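You operate a simulated robot arm through the tools that you are given. There is no shell and no other tool. Be economical: measure what you need, move in short steps, check, and stop when the job is done.

You are at the controls of a simulated robot arm. One attempt, no reset.

Task
Clamp the narrow board in the vice, drive its screw home, then free the board.
Fine: drill back in its rest, knob from IN to LOCK.
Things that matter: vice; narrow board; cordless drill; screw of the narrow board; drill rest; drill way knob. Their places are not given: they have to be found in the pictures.

Only the result counts: the job must be done as asked and must still hold three seconds after the hand-in. Knocking over, shifting, dropping, spilling or breaking anything else fails it.

Robot
A 6-joint arm with a two-finger parallel gripper, fixed in place. Base frame: the origin is at the foot of the arm, x ahead of it, y to its left, z up. Units: m, rad, N and s.
With the tool pointing down near the work surface it reaches from about 0.32 to 0.7 m from the base axis. Its first joint turns from -2.897 to 2.897 rad. Payload 4.1 kg.
The tool frame sits at the grasp point between the pads (the TCP): z along the fingers, y along the line on which they close. The tips reach 0.023 m beyond it. Largest opening 0.094 m; finger width 0.038, thickness 0.01; the body of the gripper, 0.054 by 0.096 m, starts 0.039 m behind the TCP.
Orientation is that of the tool frame in the base frame, as [roll, pitch, yaw] about the fixed x, y, z axes, in that order (R = Rz(yaw) Ry(pitch) Rx(roll)). With the fingers straight down and closing along the base's y, the tool's x points along the base's -x, its y along +y and its z along -z.

Tools
- The arm moves only by the tool move_arm. Its argument "rows" is a list of rows, each a list of 3 entries, a list of its own where there are three numbers: the opening in per cent of the stroke, from 0 (shut) to 100 (fully open), then the shift along the tool's x, y, z in m, then the turn, a rotation vector about the tool's x, y, z in rad. In form: [[fingers, [x, y, z], [wx, wy, wz]], ...]. A call has 1 to 10 rows; each row shifts and turns the commanded pose from where the row before left it, along the tool's axes as they then stand. Each row takes 0.2 s and may step no farther than 0.05 m and 0.15 rad from the row before; otherwise, or with a gripper value out of range, the whole call is refused. Where a pose cannot be reached the arm comes as near as it can. A force on the tool above 60 N (or 10 N above the force at the start of the call, whichever is more), or a blocked arm, ends the call early, and 0.2 s more pass. The fingers move at their own pace (about 0.045 m/s each) and stop on an object; they squeeze with about 44 N. The grip force told is the motor's: it shows also when the fingers shut on nothing. Time passes only in rows, and 0.2 s behind the last, so rows that do not move let the fingers close. The reply holds the time, the measured pose of the TCP, the force on the tool along the base axes, the opening and the grip force, in the units named above and with some noise, and new pictures: "pictures" is both (left out), scene, wrist or none.
- Cameras (640 x 400 px; columns grow to the right, rows downward): "scene" is fixed at [0.0469, -0.5008, 1.7152]; the picture's right is [0.83, -0.56, 0.00], its down [-0.50, -0.73, -0.47] and it looks along [0.26, 0.39, -0.88] (base axes); focal length 296 px, centre (320, 200). "wrist" rides on the gripper at [-0.039, 0, -0.044] in the tool frame; the picture's right is [0.00, -1.00, 0.00], its down [0.97, 0.00, -0.24] and it looks along [0.24, 0.00, 0.97] (tool axes); focal length 218 px, centre (320, 200).
- lift_body(by): slides the trunk up (or, below 0, down) by that many m; the arm rides with it, the base frame stays. It gives what a move gives, with no picture.
- measure_at(camera, pixels): for up to 12 pixels [column, row] of the newest picture of that camera ("zoom" is the newest enlarged one), the place [x, y, z] in the base frame of the surface seen there, good to about 0.003 m. No time passes.
- zoom(camera, box): a new picture of the part [left, top, right, bottom] of that camera's present view, enlarged. No time passes.
- job_done(): hands the job in; it is judged then, once.

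Go step by step. Measure first, check grasps and placings, and put right what went wrong. The budget is 80 turns and 120 pictures, counting those below and the enlarged ones. Unless the task says otherwise, let go and move clear before handing in, and close with one line.

The tools are called after "Request:" as name(argument=value, ...) on one line, values as JSON. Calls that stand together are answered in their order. move_arm: Moves the arm, as the interface text tells. Its arguments: {"type":"object","properties":{"rows":{"type":"array","items":{"type":"array"}},"pictures":{"type":"string","enum":["both","scene","wrist","none"]}},"required":["rows"]} The other tools are called the same way: lift_body (by) slides the trunk up or down; measure_at (camera, pixels) gives the place of the surface under pixels of a picture; zoom (camera, box) takes an enlarged picture of a part of a camera's view; job_done () hands the job in.

At the start:

```text
t: 0.0
ee_pos: [0.3661, -0.1631, 1.2979]
tool_rot: [-3.141, 0.0, 3.141]
force: [0.0, -0.5, 0.4]
grip_width: 0.0938
gripper_force: 0.0
trunk travel left (down, up): [-0.525, 0.065]
```

scene: 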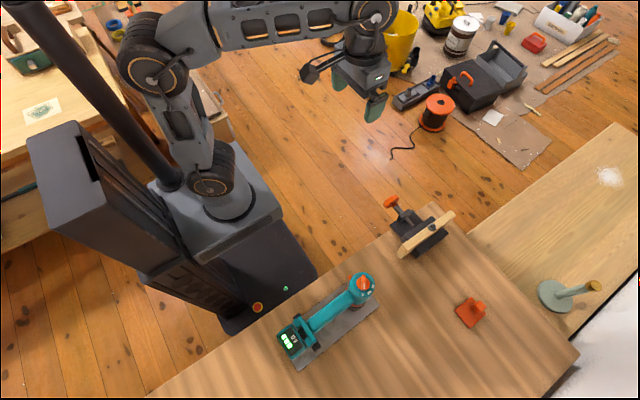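
wrist: 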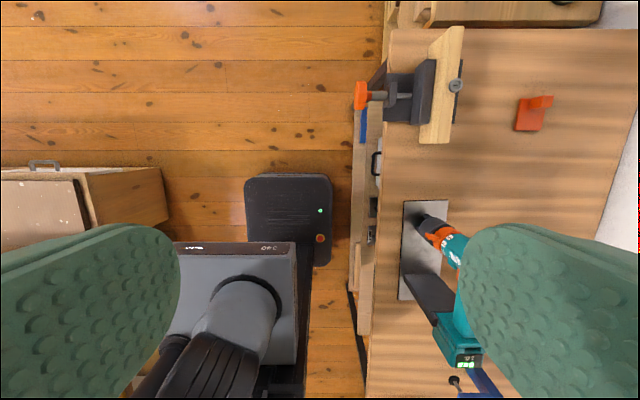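

The scene shows the drill near (330,315), the vice with the board near (420,230), and an orange thing at (472,312). I'll zoom in on these first.

Request:
zoom(camera="scene", box=[360, 180, 520, 280])

Request:
zoom(camera="scene", box=[250, 260, 410, 380])

Request:
zoom(camera="wrist", box=[340, 10, 580, 160])

Request:
zoom(camera="wrist", box=[380, 180, 540, 400])

```text
4.00 times, centred on (440, 230) of scene
```

zoom: 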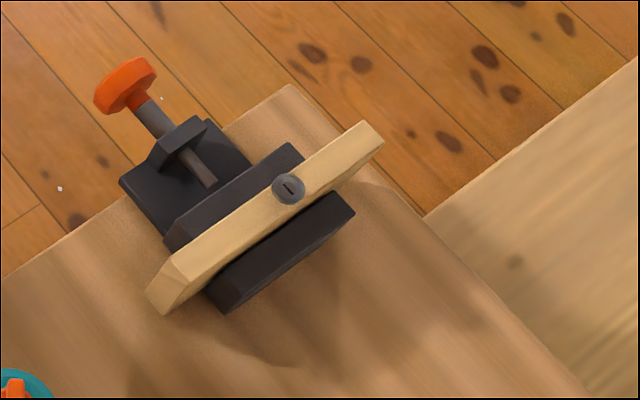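

```text
3.33 times, centred on (330, 320) of scene
```

zoom: 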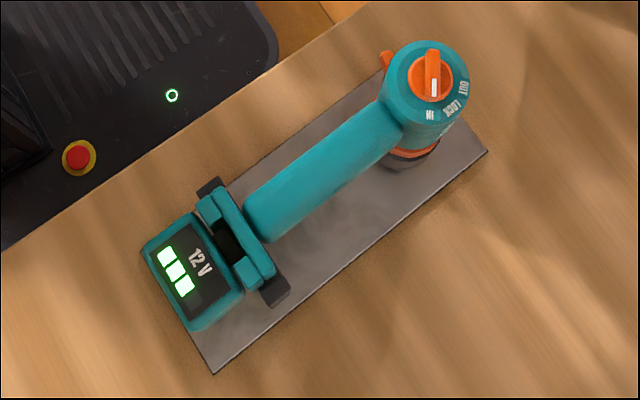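

```text
2.67 times, centred on (460, 85) of wrist
```

zoom: 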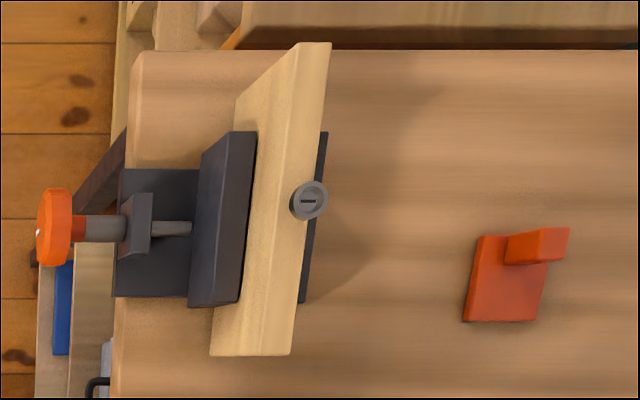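

```text
1.82 times, centred on (460, 290) of wrist
```

zoom: 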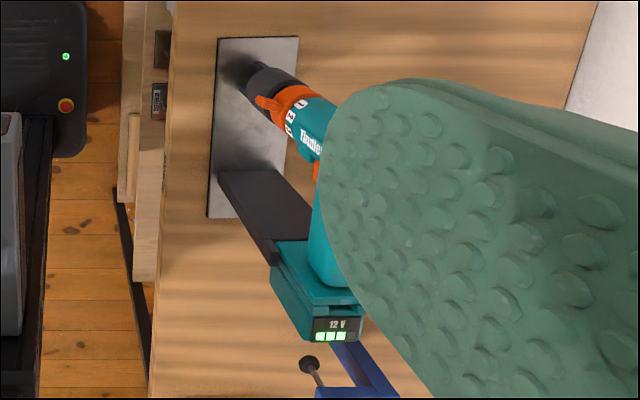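

The drill stands bit-down with its knob on top, the board is loose between the jaws with the screw head upward, and the vice has an orange handle. I'll measure key points.

Request:
measure_at(camera="scene", pixels=[[392, 201], [397, 209], [405, 219], [411, 225], [432, 227], [453, 213], [402, 254], [433, 219], [447, 234], [418, 254], [472, 300], [470, 318]])

Request:
measure_at(camera="scene", pixels=[[358, 281], [359, 290], [366, 296], [345, 298], [330, 310], [318, 320], [309, 330], [291, 340], [300, 362], [372, 301], [330, 350], [346, 276]])

Request:
zoom(camera="scene", box=[335, 260, 391, 316])

Request:
zoom(camera="scene", box=[375, 190, 425, 240])

```text
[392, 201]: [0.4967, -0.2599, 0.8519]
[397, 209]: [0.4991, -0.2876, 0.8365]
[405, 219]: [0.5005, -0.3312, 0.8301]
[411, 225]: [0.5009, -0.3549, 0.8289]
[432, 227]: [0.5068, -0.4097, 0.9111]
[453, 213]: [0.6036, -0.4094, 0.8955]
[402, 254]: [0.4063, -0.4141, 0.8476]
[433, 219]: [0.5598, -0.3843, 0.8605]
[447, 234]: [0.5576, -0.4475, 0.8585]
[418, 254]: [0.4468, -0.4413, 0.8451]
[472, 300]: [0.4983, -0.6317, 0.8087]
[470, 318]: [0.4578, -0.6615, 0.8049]
```

```text
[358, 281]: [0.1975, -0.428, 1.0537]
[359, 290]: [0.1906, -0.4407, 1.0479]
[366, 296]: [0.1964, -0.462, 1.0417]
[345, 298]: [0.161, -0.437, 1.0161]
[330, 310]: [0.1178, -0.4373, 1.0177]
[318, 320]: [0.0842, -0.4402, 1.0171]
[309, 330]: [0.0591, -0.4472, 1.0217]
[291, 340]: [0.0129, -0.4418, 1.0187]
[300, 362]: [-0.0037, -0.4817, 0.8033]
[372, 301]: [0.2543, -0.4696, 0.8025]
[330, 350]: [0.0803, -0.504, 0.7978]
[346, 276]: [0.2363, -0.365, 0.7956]
```

```text
7.14 times, centred on (363, 288) of scene
```

zoom: 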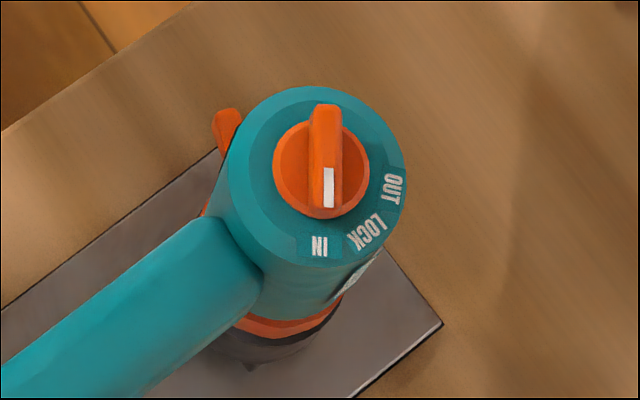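

```text
8.00 times, centred on (400, 215) of scene
```

zoom: 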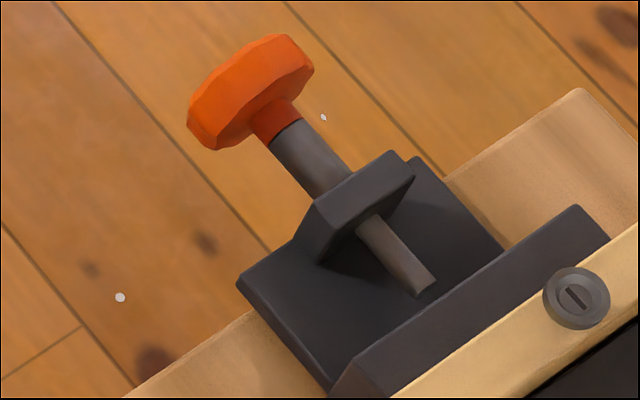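

Vice axis runs along y at x≈0.50, z≈0.83; drill body axis about (0.195,-0.44), handle top z≈1.017. I'll tilt the wrist camera to see the drill and vice from the side.

Request:
move_arm(rows=[[100, [0, 0, 0.05], [0, 0, 0]], [100, [0, 0, 0.05], [0, 0, 0]], [100, [0, 0, 0.05], [0.15, 0, 0]], [100, [0, 0, 0], [0.15, 0, 0]], [100, [0, 0, 0], [0.15, 0, 0]], [100, [0, 0, 0], [0.15, 0, 0]], [100, [0, 0, 0], [0.15, 0, 0]], [100, [0, 0, 0], [0.15, 0, 0]]], pictures="both")

```text
t: 1.8
ee_pos: [0.3661, -0.1631, 1.1475]
tool_rot: [-2.237, 0.001, 3.141]
force: [-0.2, 0.1, -0.3]
grip_width: 0.0939
gripper_force: 0.0
trunk travel left (down, up): [-0.525, 0.065]
```

scene: 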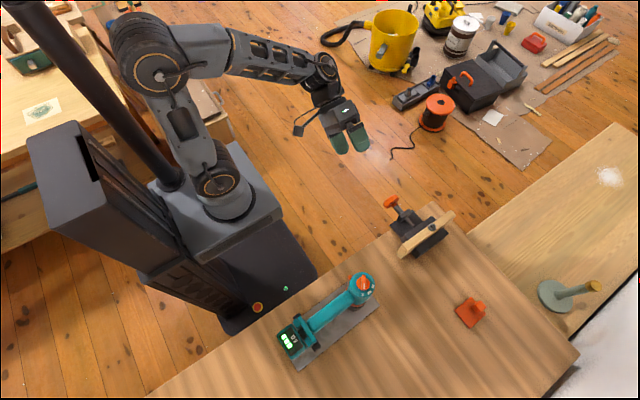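
wrist: 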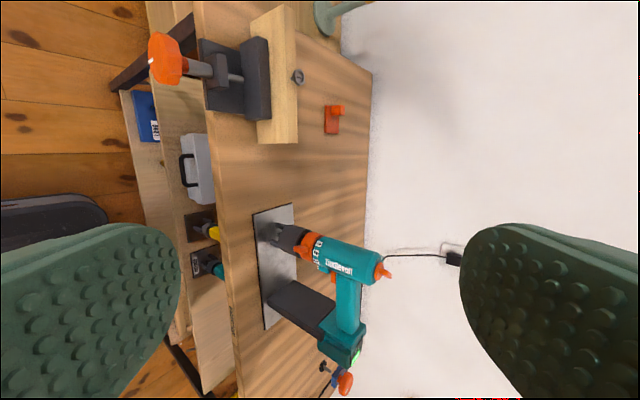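

Request:
zoom(camera="wrist", box=[240, 195, 410, 385])

Request:
zoom(camera="wrist", box=[140, 0, 350, 150])

Request:
measure_at(camera="wrist", pixels=[[272, 230], [292, 237], [308, 245], [330, 260], [352, 264], [374, 270], [385, 272], [334, 279], [346, 300], [345, 325], [338, 345], [305, 306]])

Request:
measure_at(camera="wrist", pixels=[[160, 45], [175, 60], [197, 68], [216, 70], [235, 76], [245, 76], [265, 45], [285, 20], [285, 130], [298, 76], [258, 110], [225, 105]])

```text
2.11 times, centred on (325, 290) of wrist
```

zoom: 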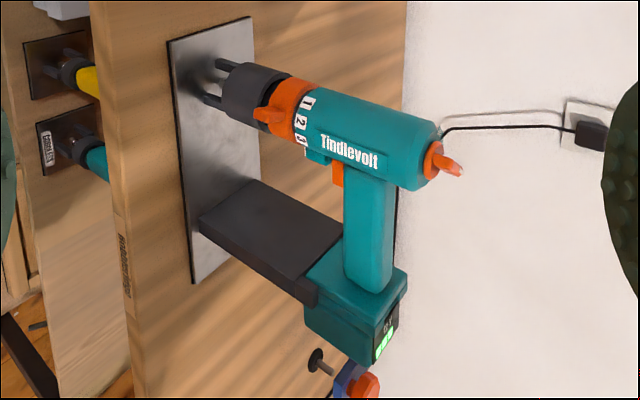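

```text
2.67 times, centred on (245, 75) of wrist
```

zoom: 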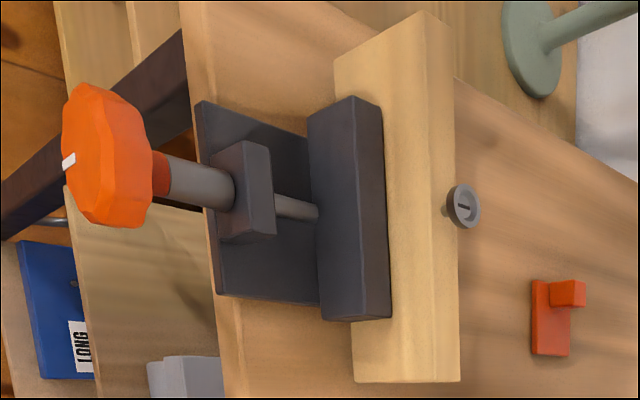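

```text
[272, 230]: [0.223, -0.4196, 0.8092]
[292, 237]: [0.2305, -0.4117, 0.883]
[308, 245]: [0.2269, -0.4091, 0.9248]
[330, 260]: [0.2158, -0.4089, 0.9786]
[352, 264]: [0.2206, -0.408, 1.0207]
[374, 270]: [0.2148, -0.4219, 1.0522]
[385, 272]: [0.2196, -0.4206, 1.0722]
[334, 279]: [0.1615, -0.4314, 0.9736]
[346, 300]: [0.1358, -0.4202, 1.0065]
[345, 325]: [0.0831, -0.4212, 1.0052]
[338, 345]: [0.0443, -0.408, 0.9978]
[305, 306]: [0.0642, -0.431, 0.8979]
```

```text
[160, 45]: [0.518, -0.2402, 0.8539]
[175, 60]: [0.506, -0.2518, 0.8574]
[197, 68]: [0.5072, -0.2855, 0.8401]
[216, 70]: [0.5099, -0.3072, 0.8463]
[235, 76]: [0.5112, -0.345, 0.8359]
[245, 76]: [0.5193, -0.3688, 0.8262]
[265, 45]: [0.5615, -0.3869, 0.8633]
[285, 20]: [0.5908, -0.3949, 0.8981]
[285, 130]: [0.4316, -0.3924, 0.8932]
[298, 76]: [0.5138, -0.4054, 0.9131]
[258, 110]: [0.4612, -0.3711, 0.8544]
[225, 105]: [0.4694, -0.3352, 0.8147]
```

The vice handle is a lobed knob turning about a y-directed axis at about x≈0.506, z≈0.835, and the drill trigger sits under the handle near (0.16,-0.43,0.974). I'll bring the gripper horizontal (pointing -y) in front of the vice knob.

Request:
move_arm(rows=[[100, [0, 0, 0], [0.134, 0, 0]], [100, [0, 0, 0], [0.134, 0, 0]], [100, [0, 0, 0], [0.134, 0, 0]], [100, [0, 0, 0], [0.134, 0, 0]], [100, [0, 0, 0], [0.131, 0, 0]], [100, [-0.03, 0.04, -0.02], [0, 0, 0]], [100, [-0.03, 0.04, -0.02], [0, 0, 0]], [100, [-0.03, 0.04, 0], [0, 0, 0]], [100, [-0.03, 0.04, 0], [0, 0, 0]], [100, [-0.02, 0.04, 0], [0, 0, 0]]], pictures="both")

```text
refused: row 6 steps farther than a row can; nothing moved
```

Request:
move_arm(rows=[[100, [0, 0, 0], [0.134, 0, 0]], [100, [0, 0, 0], [0.134, 0, 0]], [100, [0, 0, 0], [0.134, 0, 0]], [100, [0, 0, 0], [0.134, 0, 0]], [100, [0, 0, 0], [0.131, 0, 0]], [100, [-0.03, 0.037, -0.01], [0, 0, 0]], [100, [-0.03, 0.037, -0.01], [0, 0, 0]], [100, [-0.03, 0.037, 0], [0, 0, 0]], [100, [-0.03, 0.037, 0], [0, 0, 0]], [100, [-0.02, 0.04, 0], [0, 0, 0]]], pictures="both")

```text
t: 4.0
ee_pos: [0.5072, -0.1438, 0.9604]
tool_rot: [-1.573, 0.002, 3.14]
force: [0.9, 0.0, 0.6]
grip_width: 0.094
gripper_force: 0.1
trunk travel left (down, up): [-0.525, 0.065]
```

scene: 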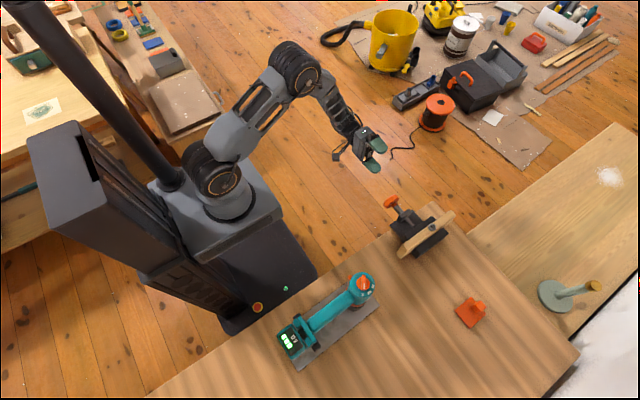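
wrist: 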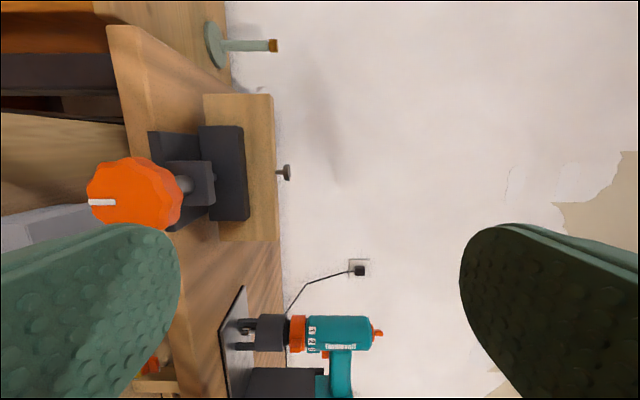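

The knob face is now visible at (135,195), with a white mark pointing left (down in base). I'll measure its edges and zoom the drill profile.

Request:
measure_at(camera="wrist", pixels=[[133, 193], [92, 193], [172, 195], [133, 162], [133, 222], [101, 202], [262, 100], [262, 235], [284, 172], [289, 172], [240, 132], [240, 215]])

Request:
zoom(camera="wrist", box=[210, 270, 410, 400])

Request:
zoom(camera="wrist", box=[80, 80, 300, 250])

Request:
measure_at(camera="wrist", pixels=[[245, 325], [245, 347], [253, 333], [285, 333], [298, 335], [315, 330], [372, 333], [380, 333], [326, 356], [340, 375], [352, 370], [322, 384]])

```text
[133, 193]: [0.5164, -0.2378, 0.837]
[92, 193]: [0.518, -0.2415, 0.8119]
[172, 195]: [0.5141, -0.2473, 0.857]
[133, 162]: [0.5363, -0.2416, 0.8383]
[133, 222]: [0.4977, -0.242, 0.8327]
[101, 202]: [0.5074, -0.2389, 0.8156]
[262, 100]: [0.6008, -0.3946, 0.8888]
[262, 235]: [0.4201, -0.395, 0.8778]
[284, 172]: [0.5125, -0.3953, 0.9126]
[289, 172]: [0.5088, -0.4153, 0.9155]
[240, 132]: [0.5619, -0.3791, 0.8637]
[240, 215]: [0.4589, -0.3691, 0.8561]
```

```text
3.08 times, centred on (310, 335) of wrist
```

zoom: 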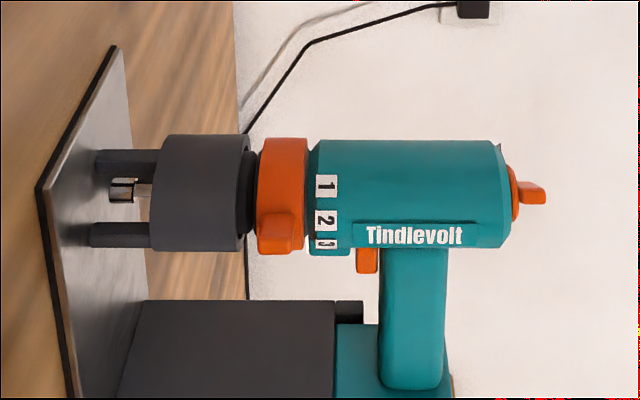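

```text
2.35 times, centred on (190, 165) of wrist
```

zoom: 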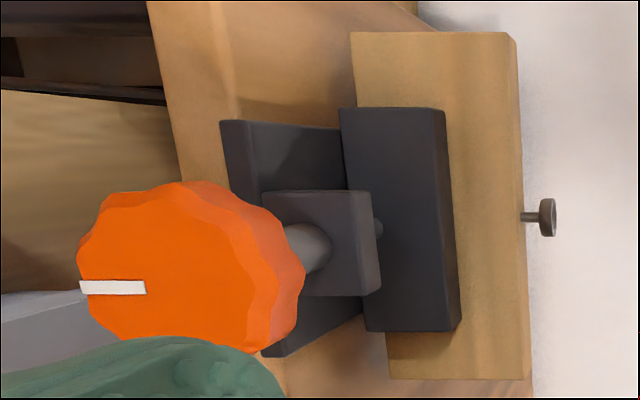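

```text
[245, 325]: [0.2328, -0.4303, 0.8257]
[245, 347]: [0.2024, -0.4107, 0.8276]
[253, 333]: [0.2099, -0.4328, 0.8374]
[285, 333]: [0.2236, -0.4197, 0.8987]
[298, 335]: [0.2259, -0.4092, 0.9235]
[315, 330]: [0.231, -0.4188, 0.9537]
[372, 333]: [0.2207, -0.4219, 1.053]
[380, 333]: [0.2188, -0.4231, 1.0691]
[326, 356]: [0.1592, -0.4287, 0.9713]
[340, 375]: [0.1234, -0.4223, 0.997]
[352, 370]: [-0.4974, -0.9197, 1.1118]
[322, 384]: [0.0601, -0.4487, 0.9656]
```

Knob centre is about (0.513, -0.25, 0.834) with radius ≈0.024. I'll drop to that height, then advance around it.

Request:
move_arm(rows=[[100, [-0.002, 0.042, 0], [0, 0, 0]], [100, [-0.002, 0.042, 0], [0, 0, 0]], [100, [-0.002, 0.042, 0], [0, 0, 0]], [100, [0, 0, 0.03], [0, 0, 0]], [100, [0, 0, 0], [0, 0, 0]]], pictures="wrist")

```text
t: 5.2
ee_pos: [0.5121, -0.1725, 0.8339]
tool_rot: [-1.575, -0.001, 3.141]
force: [0.8, -0.2, -1.1]
grip_width: 0.0939
gripper_force: 0.1
trunk travel left (down, up): [-0.525, 0.065]
```

wrist: 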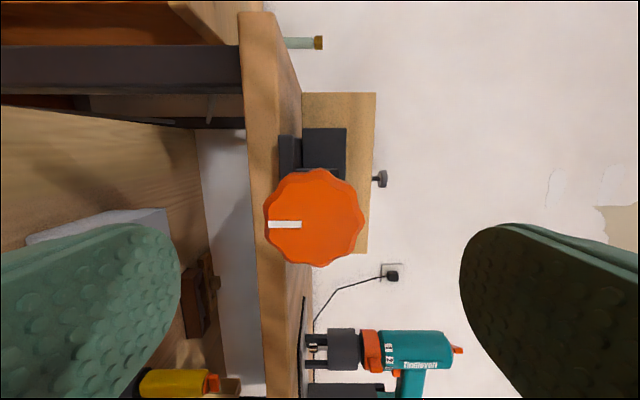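

Knob is centred nearly on axis (314,218). Checking the table-edge y before advancing.

Request:
measure_at(camera="wrist", pixels=[[258, 120], [258, 300], [250, 200], [225, 200], [198, 295], [120, 235], [314, 218], [180, 380]])

```text
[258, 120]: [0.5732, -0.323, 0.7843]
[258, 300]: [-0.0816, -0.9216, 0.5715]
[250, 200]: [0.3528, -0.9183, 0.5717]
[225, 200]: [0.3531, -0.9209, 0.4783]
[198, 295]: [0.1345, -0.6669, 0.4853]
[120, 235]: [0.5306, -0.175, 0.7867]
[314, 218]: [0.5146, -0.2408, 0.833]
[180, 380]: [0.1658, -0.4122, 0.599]
```

Edge at y=-0.323, so there is room. Advance to y≈-0.25 and close on the knob.

Request:
move_arm(rows=[[100, [0, 0.002, 0.04], [0, 0, 0]], [100, [-0.001, 0, 0.038], [0, 0, 0]], [60, [0, 0, 0], [0, 0, 0]], [20, [0, 0, 0], [0, 0, 0]], [20, [0, 0, 0], [0, 0, 0]], [20, [0, 0, 0], [0, 0, 0]]], pictures="wrist")

```text
t: 6.6
ee_pos: [0.5121, -0.2504, 0.8287]
tool_rot: [-1.578, -0.004, 3.141]
force: [-1.0, -2.0, -17.3]
grip_width: 0.0558
gripper_force: 45.0
trunk travel left (down, up): [-0.525, 0.065]
```

wrist: 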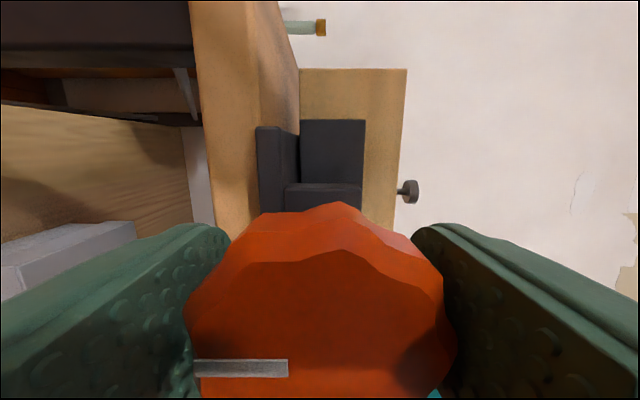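

Gripped (0.056 wide), with a -17 N z load meaning the axis is ~3 mm lower; I'll correct and turn clockwise.

Request:
move_arm(rows=[[20, [0, 0.003, 0], [0, 0, 0]], [20, [0, 0, 0], [0, 0, 0.15]], [20, [0, 0, 0], [0, 0, 0.15]], [20, [0, 0, 0], [0, 0, 0.15]], [20, [0, 0, 0], [0, 0, 0.15]]], pictures="wrist")

```text
t: 7.8
ee_pos: [0.5125, -0.2502, 0.8311]
tool_rot: [-1.571, 0.606, 3.14]
force: [-6.7, -3.0, 18.0]
grip_width: 0.0557
gripper_force: 44.7
trunk travel left (down, up): [-0.525, 0.065]
```

wrist: 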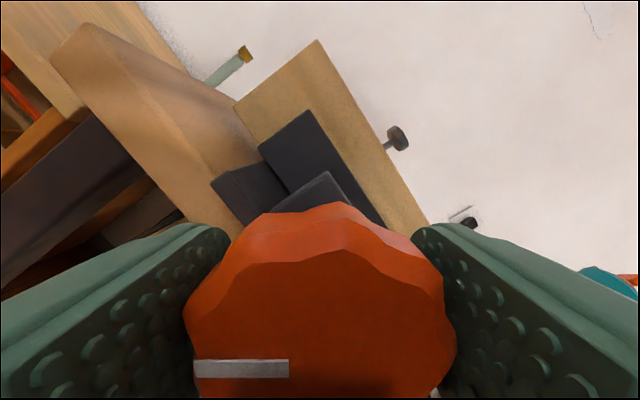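

The knob turns with the gripper. Continue clockwise with a small upward correction.

Request:
move_arm(rows=[[20, [-0.0009, -0.0013, 0], [0, 0, 0.15]], [20, [0, 0, 0], [0, 0, 0.15]], [20, [0, 0, 0], [0, 0, 0.15]], [20, [0, 0, 0], [0, 0, 0.15]], [20, [0, 0, 0], [0, 0, 0.15]], [20, [0, 0, 0], [0, 0, 0.15]], [20, [0, 0, 0], [0, 0, 0.15]]], pictures="both")

```text
t: 9.4
ee_pos: [0.5095, -0.2509, 0.8321]
tool_rot: [1.591, 1.487, 0.018]
force: [-18.5, -6.4, 26.9]
grip_width: 0.0556
gripper_force: 44.6
trunk travel left (down, up): [-0.525, 0.065]
```

scene: 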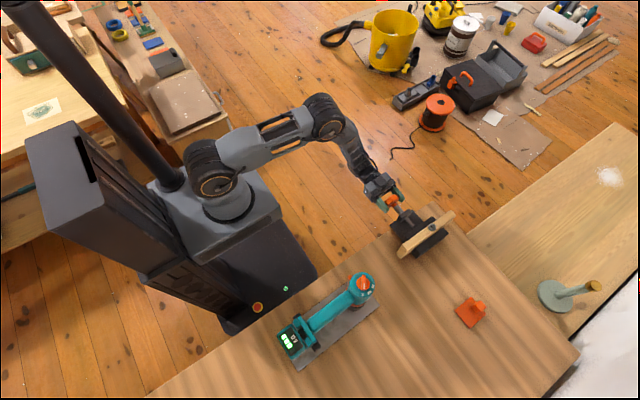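
wrist: 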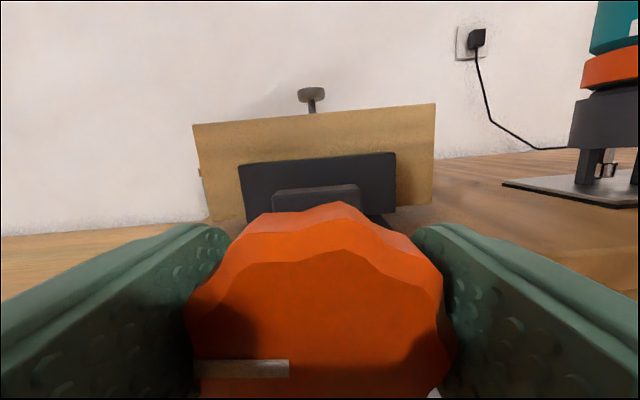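

No torque resistance yet (angle 1.65 rad reached). Relieve the lateral load and keep turning.

Request:
move_arm(rows=[[20, [-0.003, -0.002, 0], [0, 0, 0]], [20, [0, 0, 0], [0, 0, 0.15]], [20, [0, 0, 0], [0, 0, 0.15]], [20, [0, 0, 0], [0, 0, 0.15]], [20, [0, 0, 0], [0, 0, 0.15]], [20, [0, 0, 0], [0, 0, 0.15]], [20, [0, 0, 0], [0, 0, 0.15]]], pictures="wrist")

Request:
zoom(camera="scene", box=[360, 180, 460, 270])

```text
t: 10.1
ee_pos: [0.51, -0.2514, 0.8288]
tool_rot: [1.614, 1.348, 0.011]
force: [-24.4, 3.3, 9.1]
grip_width: 0.0554
gripper_force: 44.9
out of reach, approached as far as the arm can: row 2, 3
trunk travel left (down, up): [-0.525, 0.065]
stopped in row 3: the force on the tool passed its limit (the readings are from after the stop); the commanded pose is now the measured one
```

wrist: 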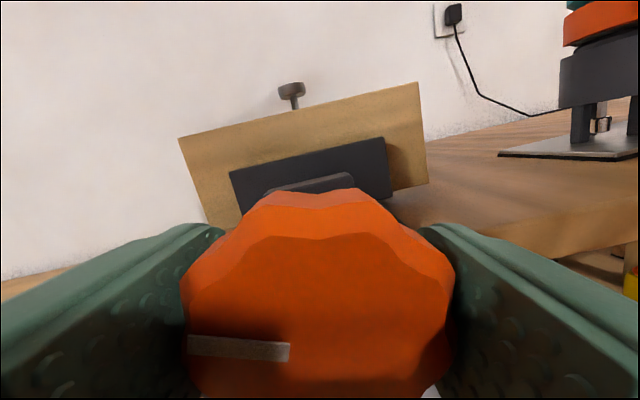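

```text
4.44 times, centred on (410, 225) of scene
```

zoom: 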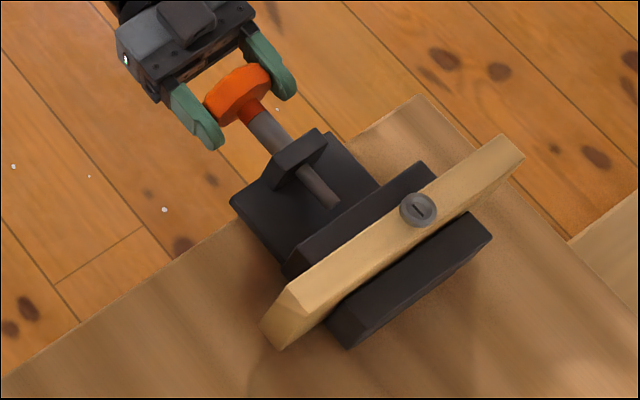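

The wrist limit is at about +1.8 rad, so I'll ratchet: open, turn back, re-grip. Also measuring the jaw and board to see the gap.

Request:
measure_at(camera="zoom", pixels=[[400, 185], [350, 220], [440, 190], [380, 235], [410, 285], [450, 255], [508, 148], [290, 300]])

Request:
move_arm(rows=[[100, [0, 0, 0], [0, 0, 0]], [100, [0, 0, 0], [0, 0, 0]], [100, [0, 0, 0], [0, 0, -0.15]], [100, [0, 0, 0], [0, 0, -0.15]], [100, [0, 0, 0], [0, 0, -0.15]], [100, [0, 0, 0], [0, 0, -0.15]], [100, [0, 0, 0], [0, 0, -0.15]], [100, [0, 0, 0], [0, 0, -0.15]], [100, [0, 0, 0], [0, 0, -0.15]], [100, [0, 0, 0], [0, 0, -0.15]]], pictures="none")

Request:
move_arm(rows=[[100, [0, 0, 0], [0, 0, -0.15]], [100, [0, 0, 0], [0, 0, -0.15]], [100, [0, 0, 0], [0, 0, -0.15]], [100, [0, 0, 0], [0, 0, -0.15]], [100, [0, 0, 0], [0, 0, -0.15]], [100, [0, 0, 0], [0, 0, -0.15]], [100, [0, 0, 0], [0, 0, -0.15]], [100, [0, 0, 0], [0, 0, -0.15]], [100, [0, 0, 0], [0, 0, -0.15]], [100, [0, 0, 0], [0, 0, -0.15]]], pictures="wrist")

```text
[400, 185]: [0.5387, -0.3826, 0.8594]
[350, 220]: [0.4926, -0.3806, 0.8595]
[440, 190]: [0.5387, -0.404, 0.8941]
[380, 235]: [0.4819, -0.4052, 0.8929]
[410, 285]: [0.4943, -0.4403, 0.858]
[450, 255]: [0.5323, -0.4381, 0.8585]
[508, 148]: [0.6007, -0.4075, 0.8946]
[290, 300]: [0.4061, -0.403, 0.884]
```

```text
t: 12.3
ee_pos: [0.515, -0.2518, 0.8267]
tool_rot: [-1.588, 0.592, 3.109]
force: [-0.2, -0.3, 0.3]
grip_width: 0.0939
gripper_force: 0.1
trunk travel left (down, up): [-0.525, 0.065]
```

```text
t: 14.5
ee_pos: [0.5152, -0.2528, 0.8271]
tool_rot: [-1.592, -0.907, 3.135]
force: [0.4, 0.4, -0.4]
grip_width: 0.0944
gripper_force: 0.0
trunk travel left (down, up): [-0.525, 0.065]
```

wrist: 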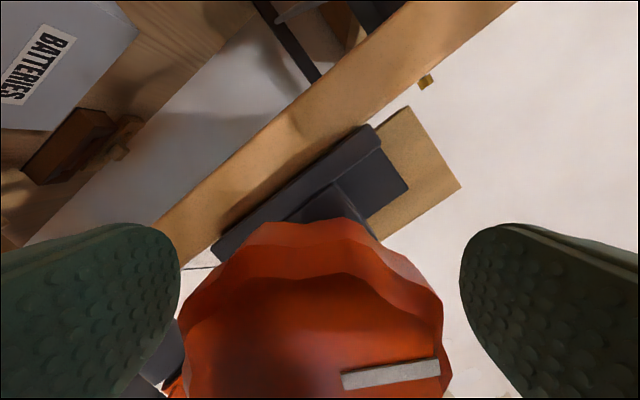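

Fingers are free at φ≈-0.9 and the knob stayed turned (mark now right). Rotate back further for a bigger stroke.

Request:
move_arm(rows=[[100, [0, 0, 0], [0, 0, -0.15]], [100, [0, 0, 0], [0, 0, -0.15]], [100, [0, 0, 0], [0, 0, -0.15]], [100, [0, 0, 0], [0, 0, -0.15]], [100, [0, 0, 0], [0, 0, -0.15]], [100, [0, 0, 0], [0, 0, -0.15]], [100, [0, 0, 0], [0, 0, -0.15]], [100, [0, 0, 0], [0, 0, -0.15]], [100, [0, 0, 0], [0, 0, -0.15]]], pictures="wrist")

```text
t: 16.5
ee_pos: [0.5143, -0.2517, 0.8264]
tool_rot: [1.591, -0.887, -0.038]
force: [0.3, 0.3, -0.5]
grip_width: 0.0941
gripper_force: 0.0
trunk travel left (down, up): [-0.525, 0.065]
```

wrist: 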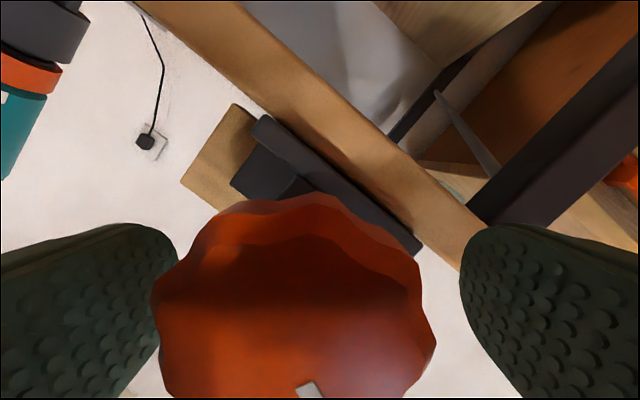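

φ≈-2.26, knob centre ~4 mm toward tool +y. Shift and re-grip, then turn.

Request:
move_arm(rows=[[100, [0, 0.004, 0], [0, 0, 0]], [60, [0, 0, 0], [0, 0, 0]], [20, [0, 0, 0], [0, 0, 0]], [20, [0, 0, 0], [0, 0, 0]], [20, [0, 0, 0], [0, 0, 0]]], pictures="none")

Request:
move_arm(rows=[[20, [0, 0, 0], [0, 0, 0.15]], [20, [0, 0, 0], [0, 0, 0.15]], [20, [0, 0, 0], [0, 0, 0.15]], [20, [0, 0, 0], [0, 0, 0.15]], [20, [0, 0, 0], [0, 0, 0.15]], [20, [0, 0, 0], [0, 0, 0.15]], [20, [0, 0, 0], [0, 0, 0.15]], [20, [0, 0, 0], [0, 0, 0.15]], [20, [0, 0, 0], [0, 0, 0.15]], [20, [0, 0, 0], [0, 0, 0.15]]], pictures="wrist")

```text
t: 17.7
ee_pos: [0.5115, -0.2521, 0.83]
tool_rot: [1.589, -0.89, -0.039]
force: [-10.0, 2.0, 8.6]
grip_width: 0.0552
gripper_force: 45.2
trunk travel left (down, up): [-0.525, 0.065]
```

```text
t: 19.9
ee_pos: [0.5098, -0.2522, 0.8305]
tool_rot: [-1.591, -0.751, 3.129]
force: [-13.5, -5.1, 9.8]
grip_width: 0.0552
gripper_force: 44.9
trunk travel left (down, up): [-0.525, 0.065]
```

wrist: 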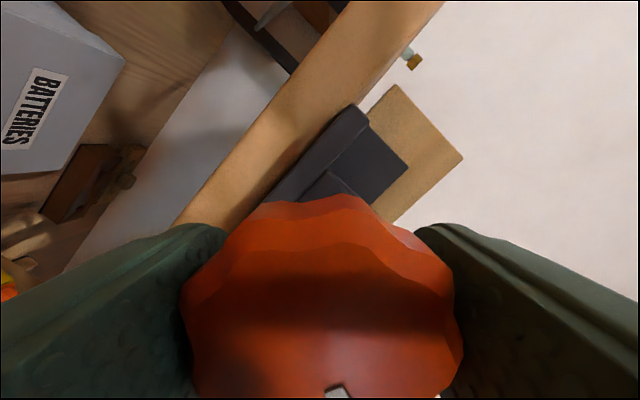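

Following without resistance (lag ≈0). Continue.

Request:
move_arm(rows=[[20, [0.0015, 0, 0], [0, 0, 0.15]], [20, [0, 0, 0], [0, 0, 0.15]], [20, [0, 0, 0], [0, 0, 0.15]], [20, [0, 0, 0], [0, 0, 0.15]], [20, [0, 0, 0], [0, 0, 0.15]], [20, [0, 0, 0], [0, 0, 0.15]], [20, [0, 0, 0], [0, 0, 0.15]], [20, [0, 0, 0], [0, 0, 0.15]], [20, [0, 0, 0], [0, 0, 0.15]], [20, [0, 0, 0], [0, 0, 0.15]]], pictures="wrist")

Request:
measure_at(camera="scene", pixels=[[449, 222], [437, 231], [459, 210]])

```text
t: 22.1
ee_pos: [0.5107, -0.2531, 0.8303]
tool_rot: [-1.59, 0.748, 3.106]
force: [-4.8, -1.5, -3.8]
grip_width: 0.0549
gripper_force: 44.7
trunk travel left (down, up): [-0.525, 0.065]
```

wrist: 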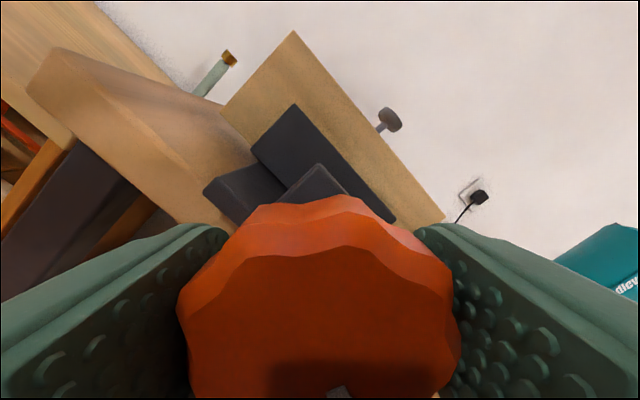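

```text
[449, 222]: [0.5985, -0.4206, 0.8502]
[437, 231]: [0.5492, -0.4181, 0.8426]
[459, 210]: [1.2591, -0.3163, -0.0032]
```

Knob is advancing a few mm (y -0.2502→-0.2531). Continue to the wrist limit.

Request:
move_arm(rows=[[20, [0, 0, 0], [0, 0, 0.15]], [20, [0, 0, 0], [0, 0, 0.15]], [20, [0, 0, 0], [0, 0, 0.15]], [20, [0, 0, 0], [0, 0, 0.15]], [20, [0, 0, 0], [0, 0, 0.15]], [20, [0, 0, 0], [0, 0, 0.15]]], pictures="scene")

Request:
zoom(camera="scene", box=[360, 180, 460, 270])

```text
t: 23.5
ee_pos: [0.5096, -0.2526, 0.8305]
tool_rot: [1.747, 1.494, 0.152]
force: [-6.9, -0.8, -2.6]
grip_width: 0.0551
gripper_force: 45.4
trunk travel left (down, up): [-0.525, 0.065]
```

scene: 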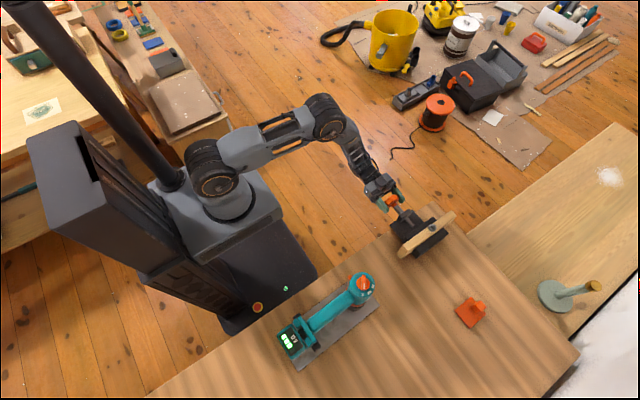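

```text
4.44 times, centred on (410, 225) of scene
```

zoom: 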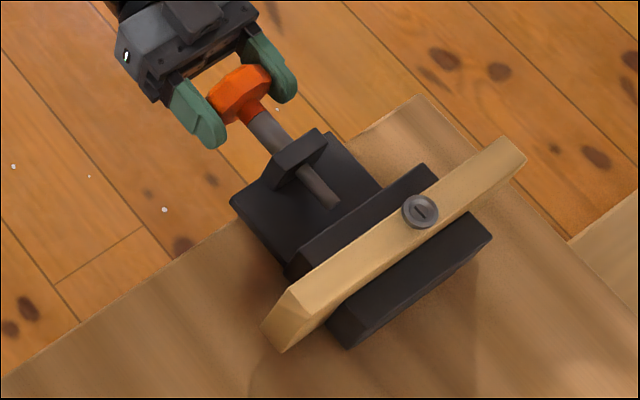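

Jaw and board both shifted slightly; I'll measure across the board–fixed jaw boundary for the remaining gap.

Request:
measure_at(camera="zoom", pixels=[[400, 240], [408, 250], [412, 255], [416, 260], [420, 265], [424, 270], [430, 278], [365, 240], [355, 228], [350, 222], [340, 212], [395, 230]])

```text
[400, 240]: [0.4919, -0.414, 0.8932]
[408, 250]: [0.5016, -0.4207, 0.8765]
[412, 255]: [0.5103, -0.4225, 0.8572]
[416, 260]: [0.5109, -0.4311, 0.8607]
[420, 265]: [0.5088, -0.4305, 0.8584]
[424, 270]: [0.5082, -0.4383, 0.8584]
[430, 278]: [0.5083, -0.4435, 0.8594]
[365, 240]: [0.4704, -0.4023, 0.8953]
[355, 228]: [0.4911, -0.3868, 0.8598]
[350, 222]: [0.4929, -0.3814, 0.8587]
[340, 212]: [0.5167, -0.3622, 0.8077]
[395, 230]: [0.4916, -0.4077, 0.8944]
```

Remaining gap is a few mm, so another ratchet stroke. Open and rotate back.

Request:
move_arm(rows=[[100, [0, 0, 0], [0, 0, 0]], [100, [0, 0, 0], [0, 0, 0]], [100, [0, 0, 0], [0, 0, -0.15]], [100, [0, 0, 0], [0, 0, -0.15]], [100, [0, 0, 0], [0, 0, -0.15]], [100, [0, 0, 0], [0, 0, -0.15]], [100, [0, 0, 0], [0, 0, -0.15]], [100, [0, 0, 0], [0, 0, -0.15]], [100, [0, 0, 0], [0, 0, -0.15]], [100, [0, 0, 0], [0, 0, -0.15]]], pictures="none")

Request:
move_arm(rows=[[100, [0, 0, 0], [0, 0, -0.15]], [100, [0, 0, 0], [0, 0, -0.15]], [100, [0, 0, 0], [0, 0, -0.15]], [100, [0, 0, 0], [0, 0, -0.15]], [100, [0, 0, 0], [0, 0, -0.15]], [100, [0, 0, 0], [0, 0, -0.15]], [100, [0, 0, 0], [0, 0, -0.15]], [100, [0, 0, 0], [0, 0, -0.15]], [100, [0, 0, 0], [0, 0, -0.15]], [100, [0, 0, 0], [0, 0, -0.15]]], pictures="none")

Request:
move_arm(rows=[[100, [0, 0, 0], [0, 0, -0.15]], [100, [0, 0, 0], [0, 0, -0.15]], [100, [0, 0, 0], [0, 0, -0.15]], [100, [0, 0, 0], [0, 0, -0.15]], [100, [0, 0, 0], [0, 0, -0.15]], [100, [0, 0, 0], [0, 0, -0.15]], [100, [0, 0, 0], [0, 0, -0.15]], [100, [0, 0, 0], [0, 0, -0.15]], [100, [0, 0, 0], [0, 0, -0.15]], [100, [0, 0, 0], [0, 0, -0.15]]], pictures="wrist")

```text
t: 25.7
ee_pos: [0.5102, -0.2524, 0.8305]
tool_rot: [-1.586, 0.443, 3.11]
force: [-1.4, -0.3, 0.1]
grip_width: 0.0938
gripper_force: 0.1
trunk travel left (down, up): [-0.525, 0.065]
```

```text
t: 27.9
ee_pos: [0.51, -0.2525, 0.8297]
tool_rot: [-1.597, -1.057, -3.14]
force: [0.8, -0.2, 0.9]
grip_width: 0.0939
gripper_force: 0.1
trunk travel left (down, up): [-0.525, 0.065]
```

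```text
t: 30.1
ee_pos: [0.5095, -0.2523, 0.8303]
tool_rot: [1.586, -0.586, -0.033]
force: [-0.1, -0.4, -0.2]
grip_width: 0.094
gripper_force: 0.1
trunk travel left (down, up): [-0.525, 0.065]
```

wrist: 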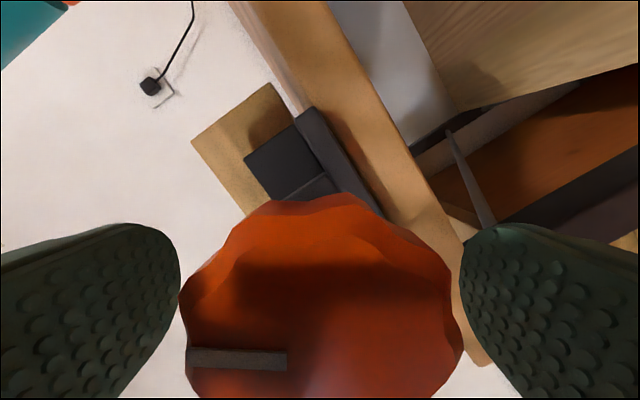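

Centred at φ≈-2.56. Grip and turn clockwise in steps, stopping at force limit if any.

Request:
move_arm(rows=[[60, [0, 0, 0], [0, 0, 0]], [20, [0, 0, 0], [0, 0, 0]], [20, [0, 0, 0], [0, 0, 0]], [20, [0, 0, 0], [0, 0, 0]], [20, [0, 0, 0], [0, 0, 0.15]], [20, [0, 0, 0], [0, 0, 0.15]], [20, [0, 0, 0], [0, 0, 0.15]], [20, [0, 0, 0], [0, 0, 0.15]], [20, [0, 0, 0], [0, 0, 0.15]], [20, [0, 0, 0], [0, 0, 0.15]]], pictures="none")

Request:
move_arm(rows=[[20, [0, 0, 0], [0, 0, 0.15]], [20, [0, 0, 0], [0, 0, 0.15]], [20, [0, 0, 0], [0, 0, 0.15]], [20, [0, 0, 0], [0, 0, 0.15]], [20, [0, 0, 0], [0, 0, 0.15]], [20, [0, 0, 0], [0, 0, 0.15]], [20, [0, 0, 0], [0, 0, 0.15]], [20, [0, 0, 0], [0, 0, 0.15]], [20, [0, 0, 0], [0, 0, 0.15]], [20, [0, 0, 0], [0, 0, 0.15]]], pictures="wrist")

```text
t: 32.3
ee_pos: [0.5094, -0.2528, 0.8313]
tool_rot: [1.736, -1.49, -0.188]
force: [-4.1, 0.2, 0.5]
grip_width: 0.056
gripper_force: 45.6
trunk travel left (down, up): [-0.525, 0.065]
```

```text
t: 34.5
ee_pos: [0.5103, -0.2517, 0.8305]
tool_rot: [-1.584, -0.152, 3.119]
force: [-6.9, 0.8, -3.7]
grip_width: 0.0557
gripper_force: 45.1
trunk travel left (down, up): [-0.525, 0.065]
```

wrist: 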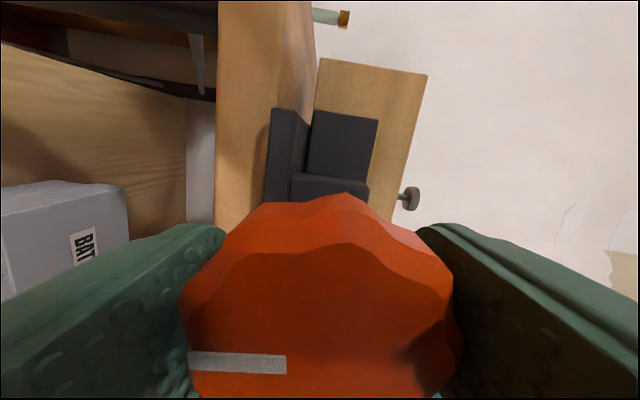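

Still free (angle follows, low forces). Continue to the upper limit.

Request:
move_arm(rows=[[20, [0, 0, 0], [0, 0, 0.15]], [20, [0, 0, 0], [0, 0, 0.15]], [20, [0, 0, 0], [0, 0, 0.15]], [20, [0, 0, 0], [0, 0, 0.15]], [20, [0, 0, 0], [0, 0, 0.15]], [20, [0, 0, 0], [0, 0, 0.15]], [20, [0, 0, 0], [0, 0, 0.15]], [20, [0, 0, 0], [0, 0, 0.15]], [20, [0, 0, 0], [0, 0, 0.15]], [20, [0, 0, 0], [0, 0, 0.15]]], pictures="none")

Request:
move_arm(rows=[[20, [0, 0, 0], [0, 0, 0.15]], [20, [0, 0, 0], [0, 0, 0.05]]], pictures="scene")

Request:
zoom(camera="scene", box=[360, 180, 460, 270])

```text
t: 36.7
ee_pos: [0.5098, -0.2528, 0.8296]
tool_rot: [-1.633, 1.346, 3.055]
force: [-6.1, -5.0, -5.9]
grip_width: 0.0553
gripper_force: 45.0
trunk travel left (down, up): [-0.525, 0.065]
```

```text
t: 37.3
ee_pos: [0.5095, -0.2538, 0.8306]
tool_rot: [-2.085, 1.543, 2.601]
force: [-5.9, -3.9, -5.1]
grip_width: 0.0558
gripper_force: 44.8
trunk travel left (down, up): [-0.525, 0.065]
```

scene: 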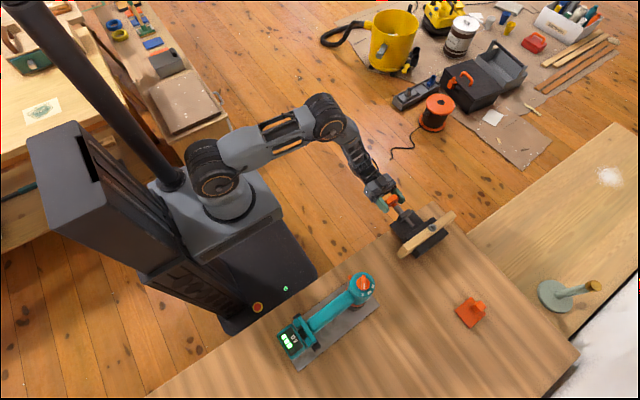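

```text
4.44 times, centred on (410, 225) of scene
```

zoom: 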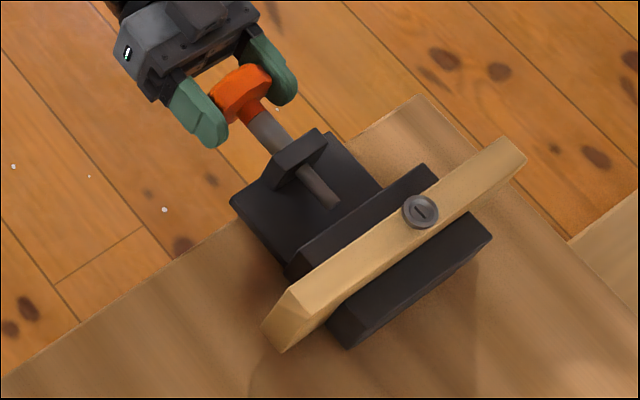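

Jaw looks nearly unchanged this stroke; measure the same pixels and zoom tighter for the gap.

Request:
measure_at(camera="zoom", pixels=[[400, 240], [408, 250], [412, 255], [416, 260], [420, 265], [424, 270], [365, 240], [355, 228], [350, 222], [395, 230], [240, 90]])

Request:
zoom(camera="scene", box=[415, 205, 475, 245])

Request:
zoom(camera="scene", box=[390, 215, 450, 265])

```text
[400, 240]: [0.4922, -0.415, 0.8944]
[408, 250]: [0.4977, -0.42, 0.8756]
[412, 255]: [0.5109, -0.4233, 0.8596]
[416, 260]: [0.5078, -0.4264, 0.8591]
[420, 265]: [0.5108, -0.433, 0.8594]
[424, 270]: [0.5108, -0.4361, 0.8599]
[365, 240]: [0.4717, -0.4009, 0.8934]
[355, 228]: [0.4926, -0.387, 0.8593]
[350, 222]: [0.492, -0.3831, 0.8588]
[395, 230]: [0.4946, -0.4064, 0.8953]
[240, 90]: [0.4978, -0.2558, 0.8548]
```

```text
10.00 times, centred on (445, 225) of scene
```

zoom: 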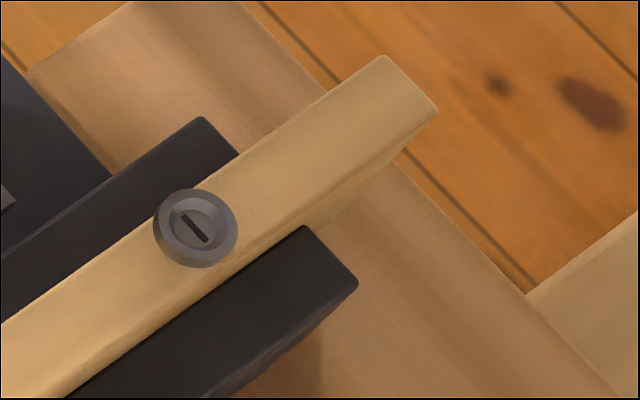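

```text
8.00 times, centred on (420, 240) of scene
```

zoom: 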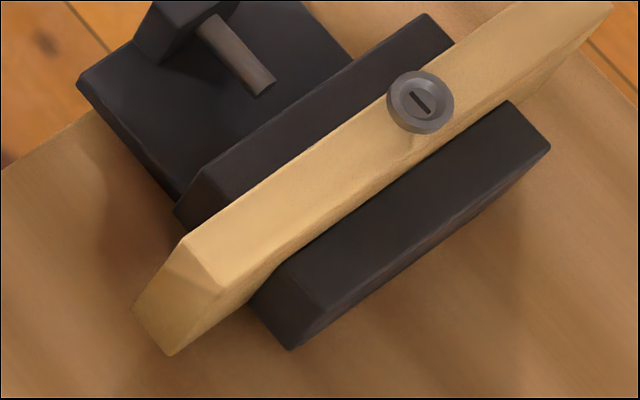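

Board seems within ~2 mm of the fixed jaw, but no torque rise felt yet. One more ratchet stroke.

Request:
move_arm(rows=[[100, [0, 0, 0], [0, 0, 0]], [100, [0, 0, 0], [0, 0, 0]], [100, [0, 0, 0], [0, 0, -0.15]], [100, [0, 0, 0], [0, 0, -0.15]], [100, [0, 0, 0], [0, 0, -0.15]], [100, [0, 0, 0], [0, 0, -0.15]], [100, [0, 0, 0], [0, 0, -0.15]], [100, [0, 0, 0], [0, 0, -0.15]], [100, [0, 0, 0], [0, 0, -0.15]], [100, [0, 0, 0], [0, 0, -0.15]]], pictures="none")

Request:
move_arm(rows=[[100, [0, 0, 0], [0, 0, -0.15]], [100, [0, 0, 0], [0, 0, -0.15]], [100, [0, 0, 0], [0, 0, -0.15]], [100, [0, 0, 0], [0, 0, -0.15]], [100, [0, 0, 0], [0, 0, -0.15]], [100, [0, 0, 0], [0, 0, -0.15]], [100, [0, 0, 0], [0, 0, -0.15]], [100, [0, 0, 0], [0, 0, -0.15]], [100, [0, 0, 0], [0, 0, -0.15]], [100, [0, 0, 0], [0, 0, -0.15]]], pictures="none")

Request:
move_arm(rows=[[100, [0, 0, 0], [0, 0, -0.15]], [100, [0, 0, 0], [0, 0, -0.15]], [100, [0, 0, 0], [0, 0, -0.15]], [100, [0, 0, 0], [0, 0, -0.15]], [100, [0, 0, 0], [0, 0, -0.15]], [100, [0, 0, 0], [0, 0, -0.15]], [100, [0, 0, 0], [0, 0, -0.15]], [100, [0, 0, 0], [0, 0, -0.15]], [100, [0, 0, 0], [0, 0, -0.15]], [100, [0, 0, 0], [0, 0, -0.15]]], pictures="none")

Request:
move_arm(rows=[[60, [0, 0, 0], [0, 0, 0]], [20, [0, 0, 0], [0, 0, 0]], [20, [0, 0, 0], [0, 0, 0]], [20, [0, 0, 0], [0, 0, 0]], [20, [0, 0, 0], [0, 0, 0]]], pictures="wrist")

```text
t: 39.5
ee_pos: [0.5103, -0.2527, 0.8294]
tool_rot: [-1.584, 0.344, 3.112]
force: [-0.4, -0.2, -1.5]
grip_width: 0.094
gripper_force: 0.1
trunk travel left (down, up): [-0.525, 0.065]
```

```text
t: 41.7
ee_pos: [0.5103, -0.2526, 0.8289]
tool_rot: [-1.604, -1.158, -3.137]
force: [-0.3, 1.3, 0.0]
grip_width: 0.094
gripper_force: 0.1
trunk travel left (down, up): [-0.525, 0.065]
```

```text
t: 43.9
ee_pos: [0.5098, -0.2521, 0.8299]
tool_rot: [1.586, -0.487, -0.029]
force: [-0.1, -0.2, -0.2]
grip_width: 0.0938
gripper_force: 0.0
trunk travel left (down, up): [-0.525, 0.065]
```

```text
t: 45.1
ee_pos: [0.5112, -0.252, 0.8305]
tool_rot: [1.589, -0.487, -0.03]
force: [0.4, -0.5, 0.7]
grip_width: 0.0556
gripper_force: 45.1
trunk travel left (down, up): [-0.525, 0.065]
```

wrist: 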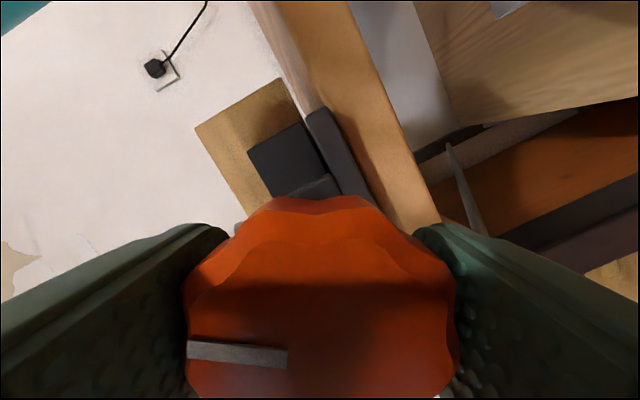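

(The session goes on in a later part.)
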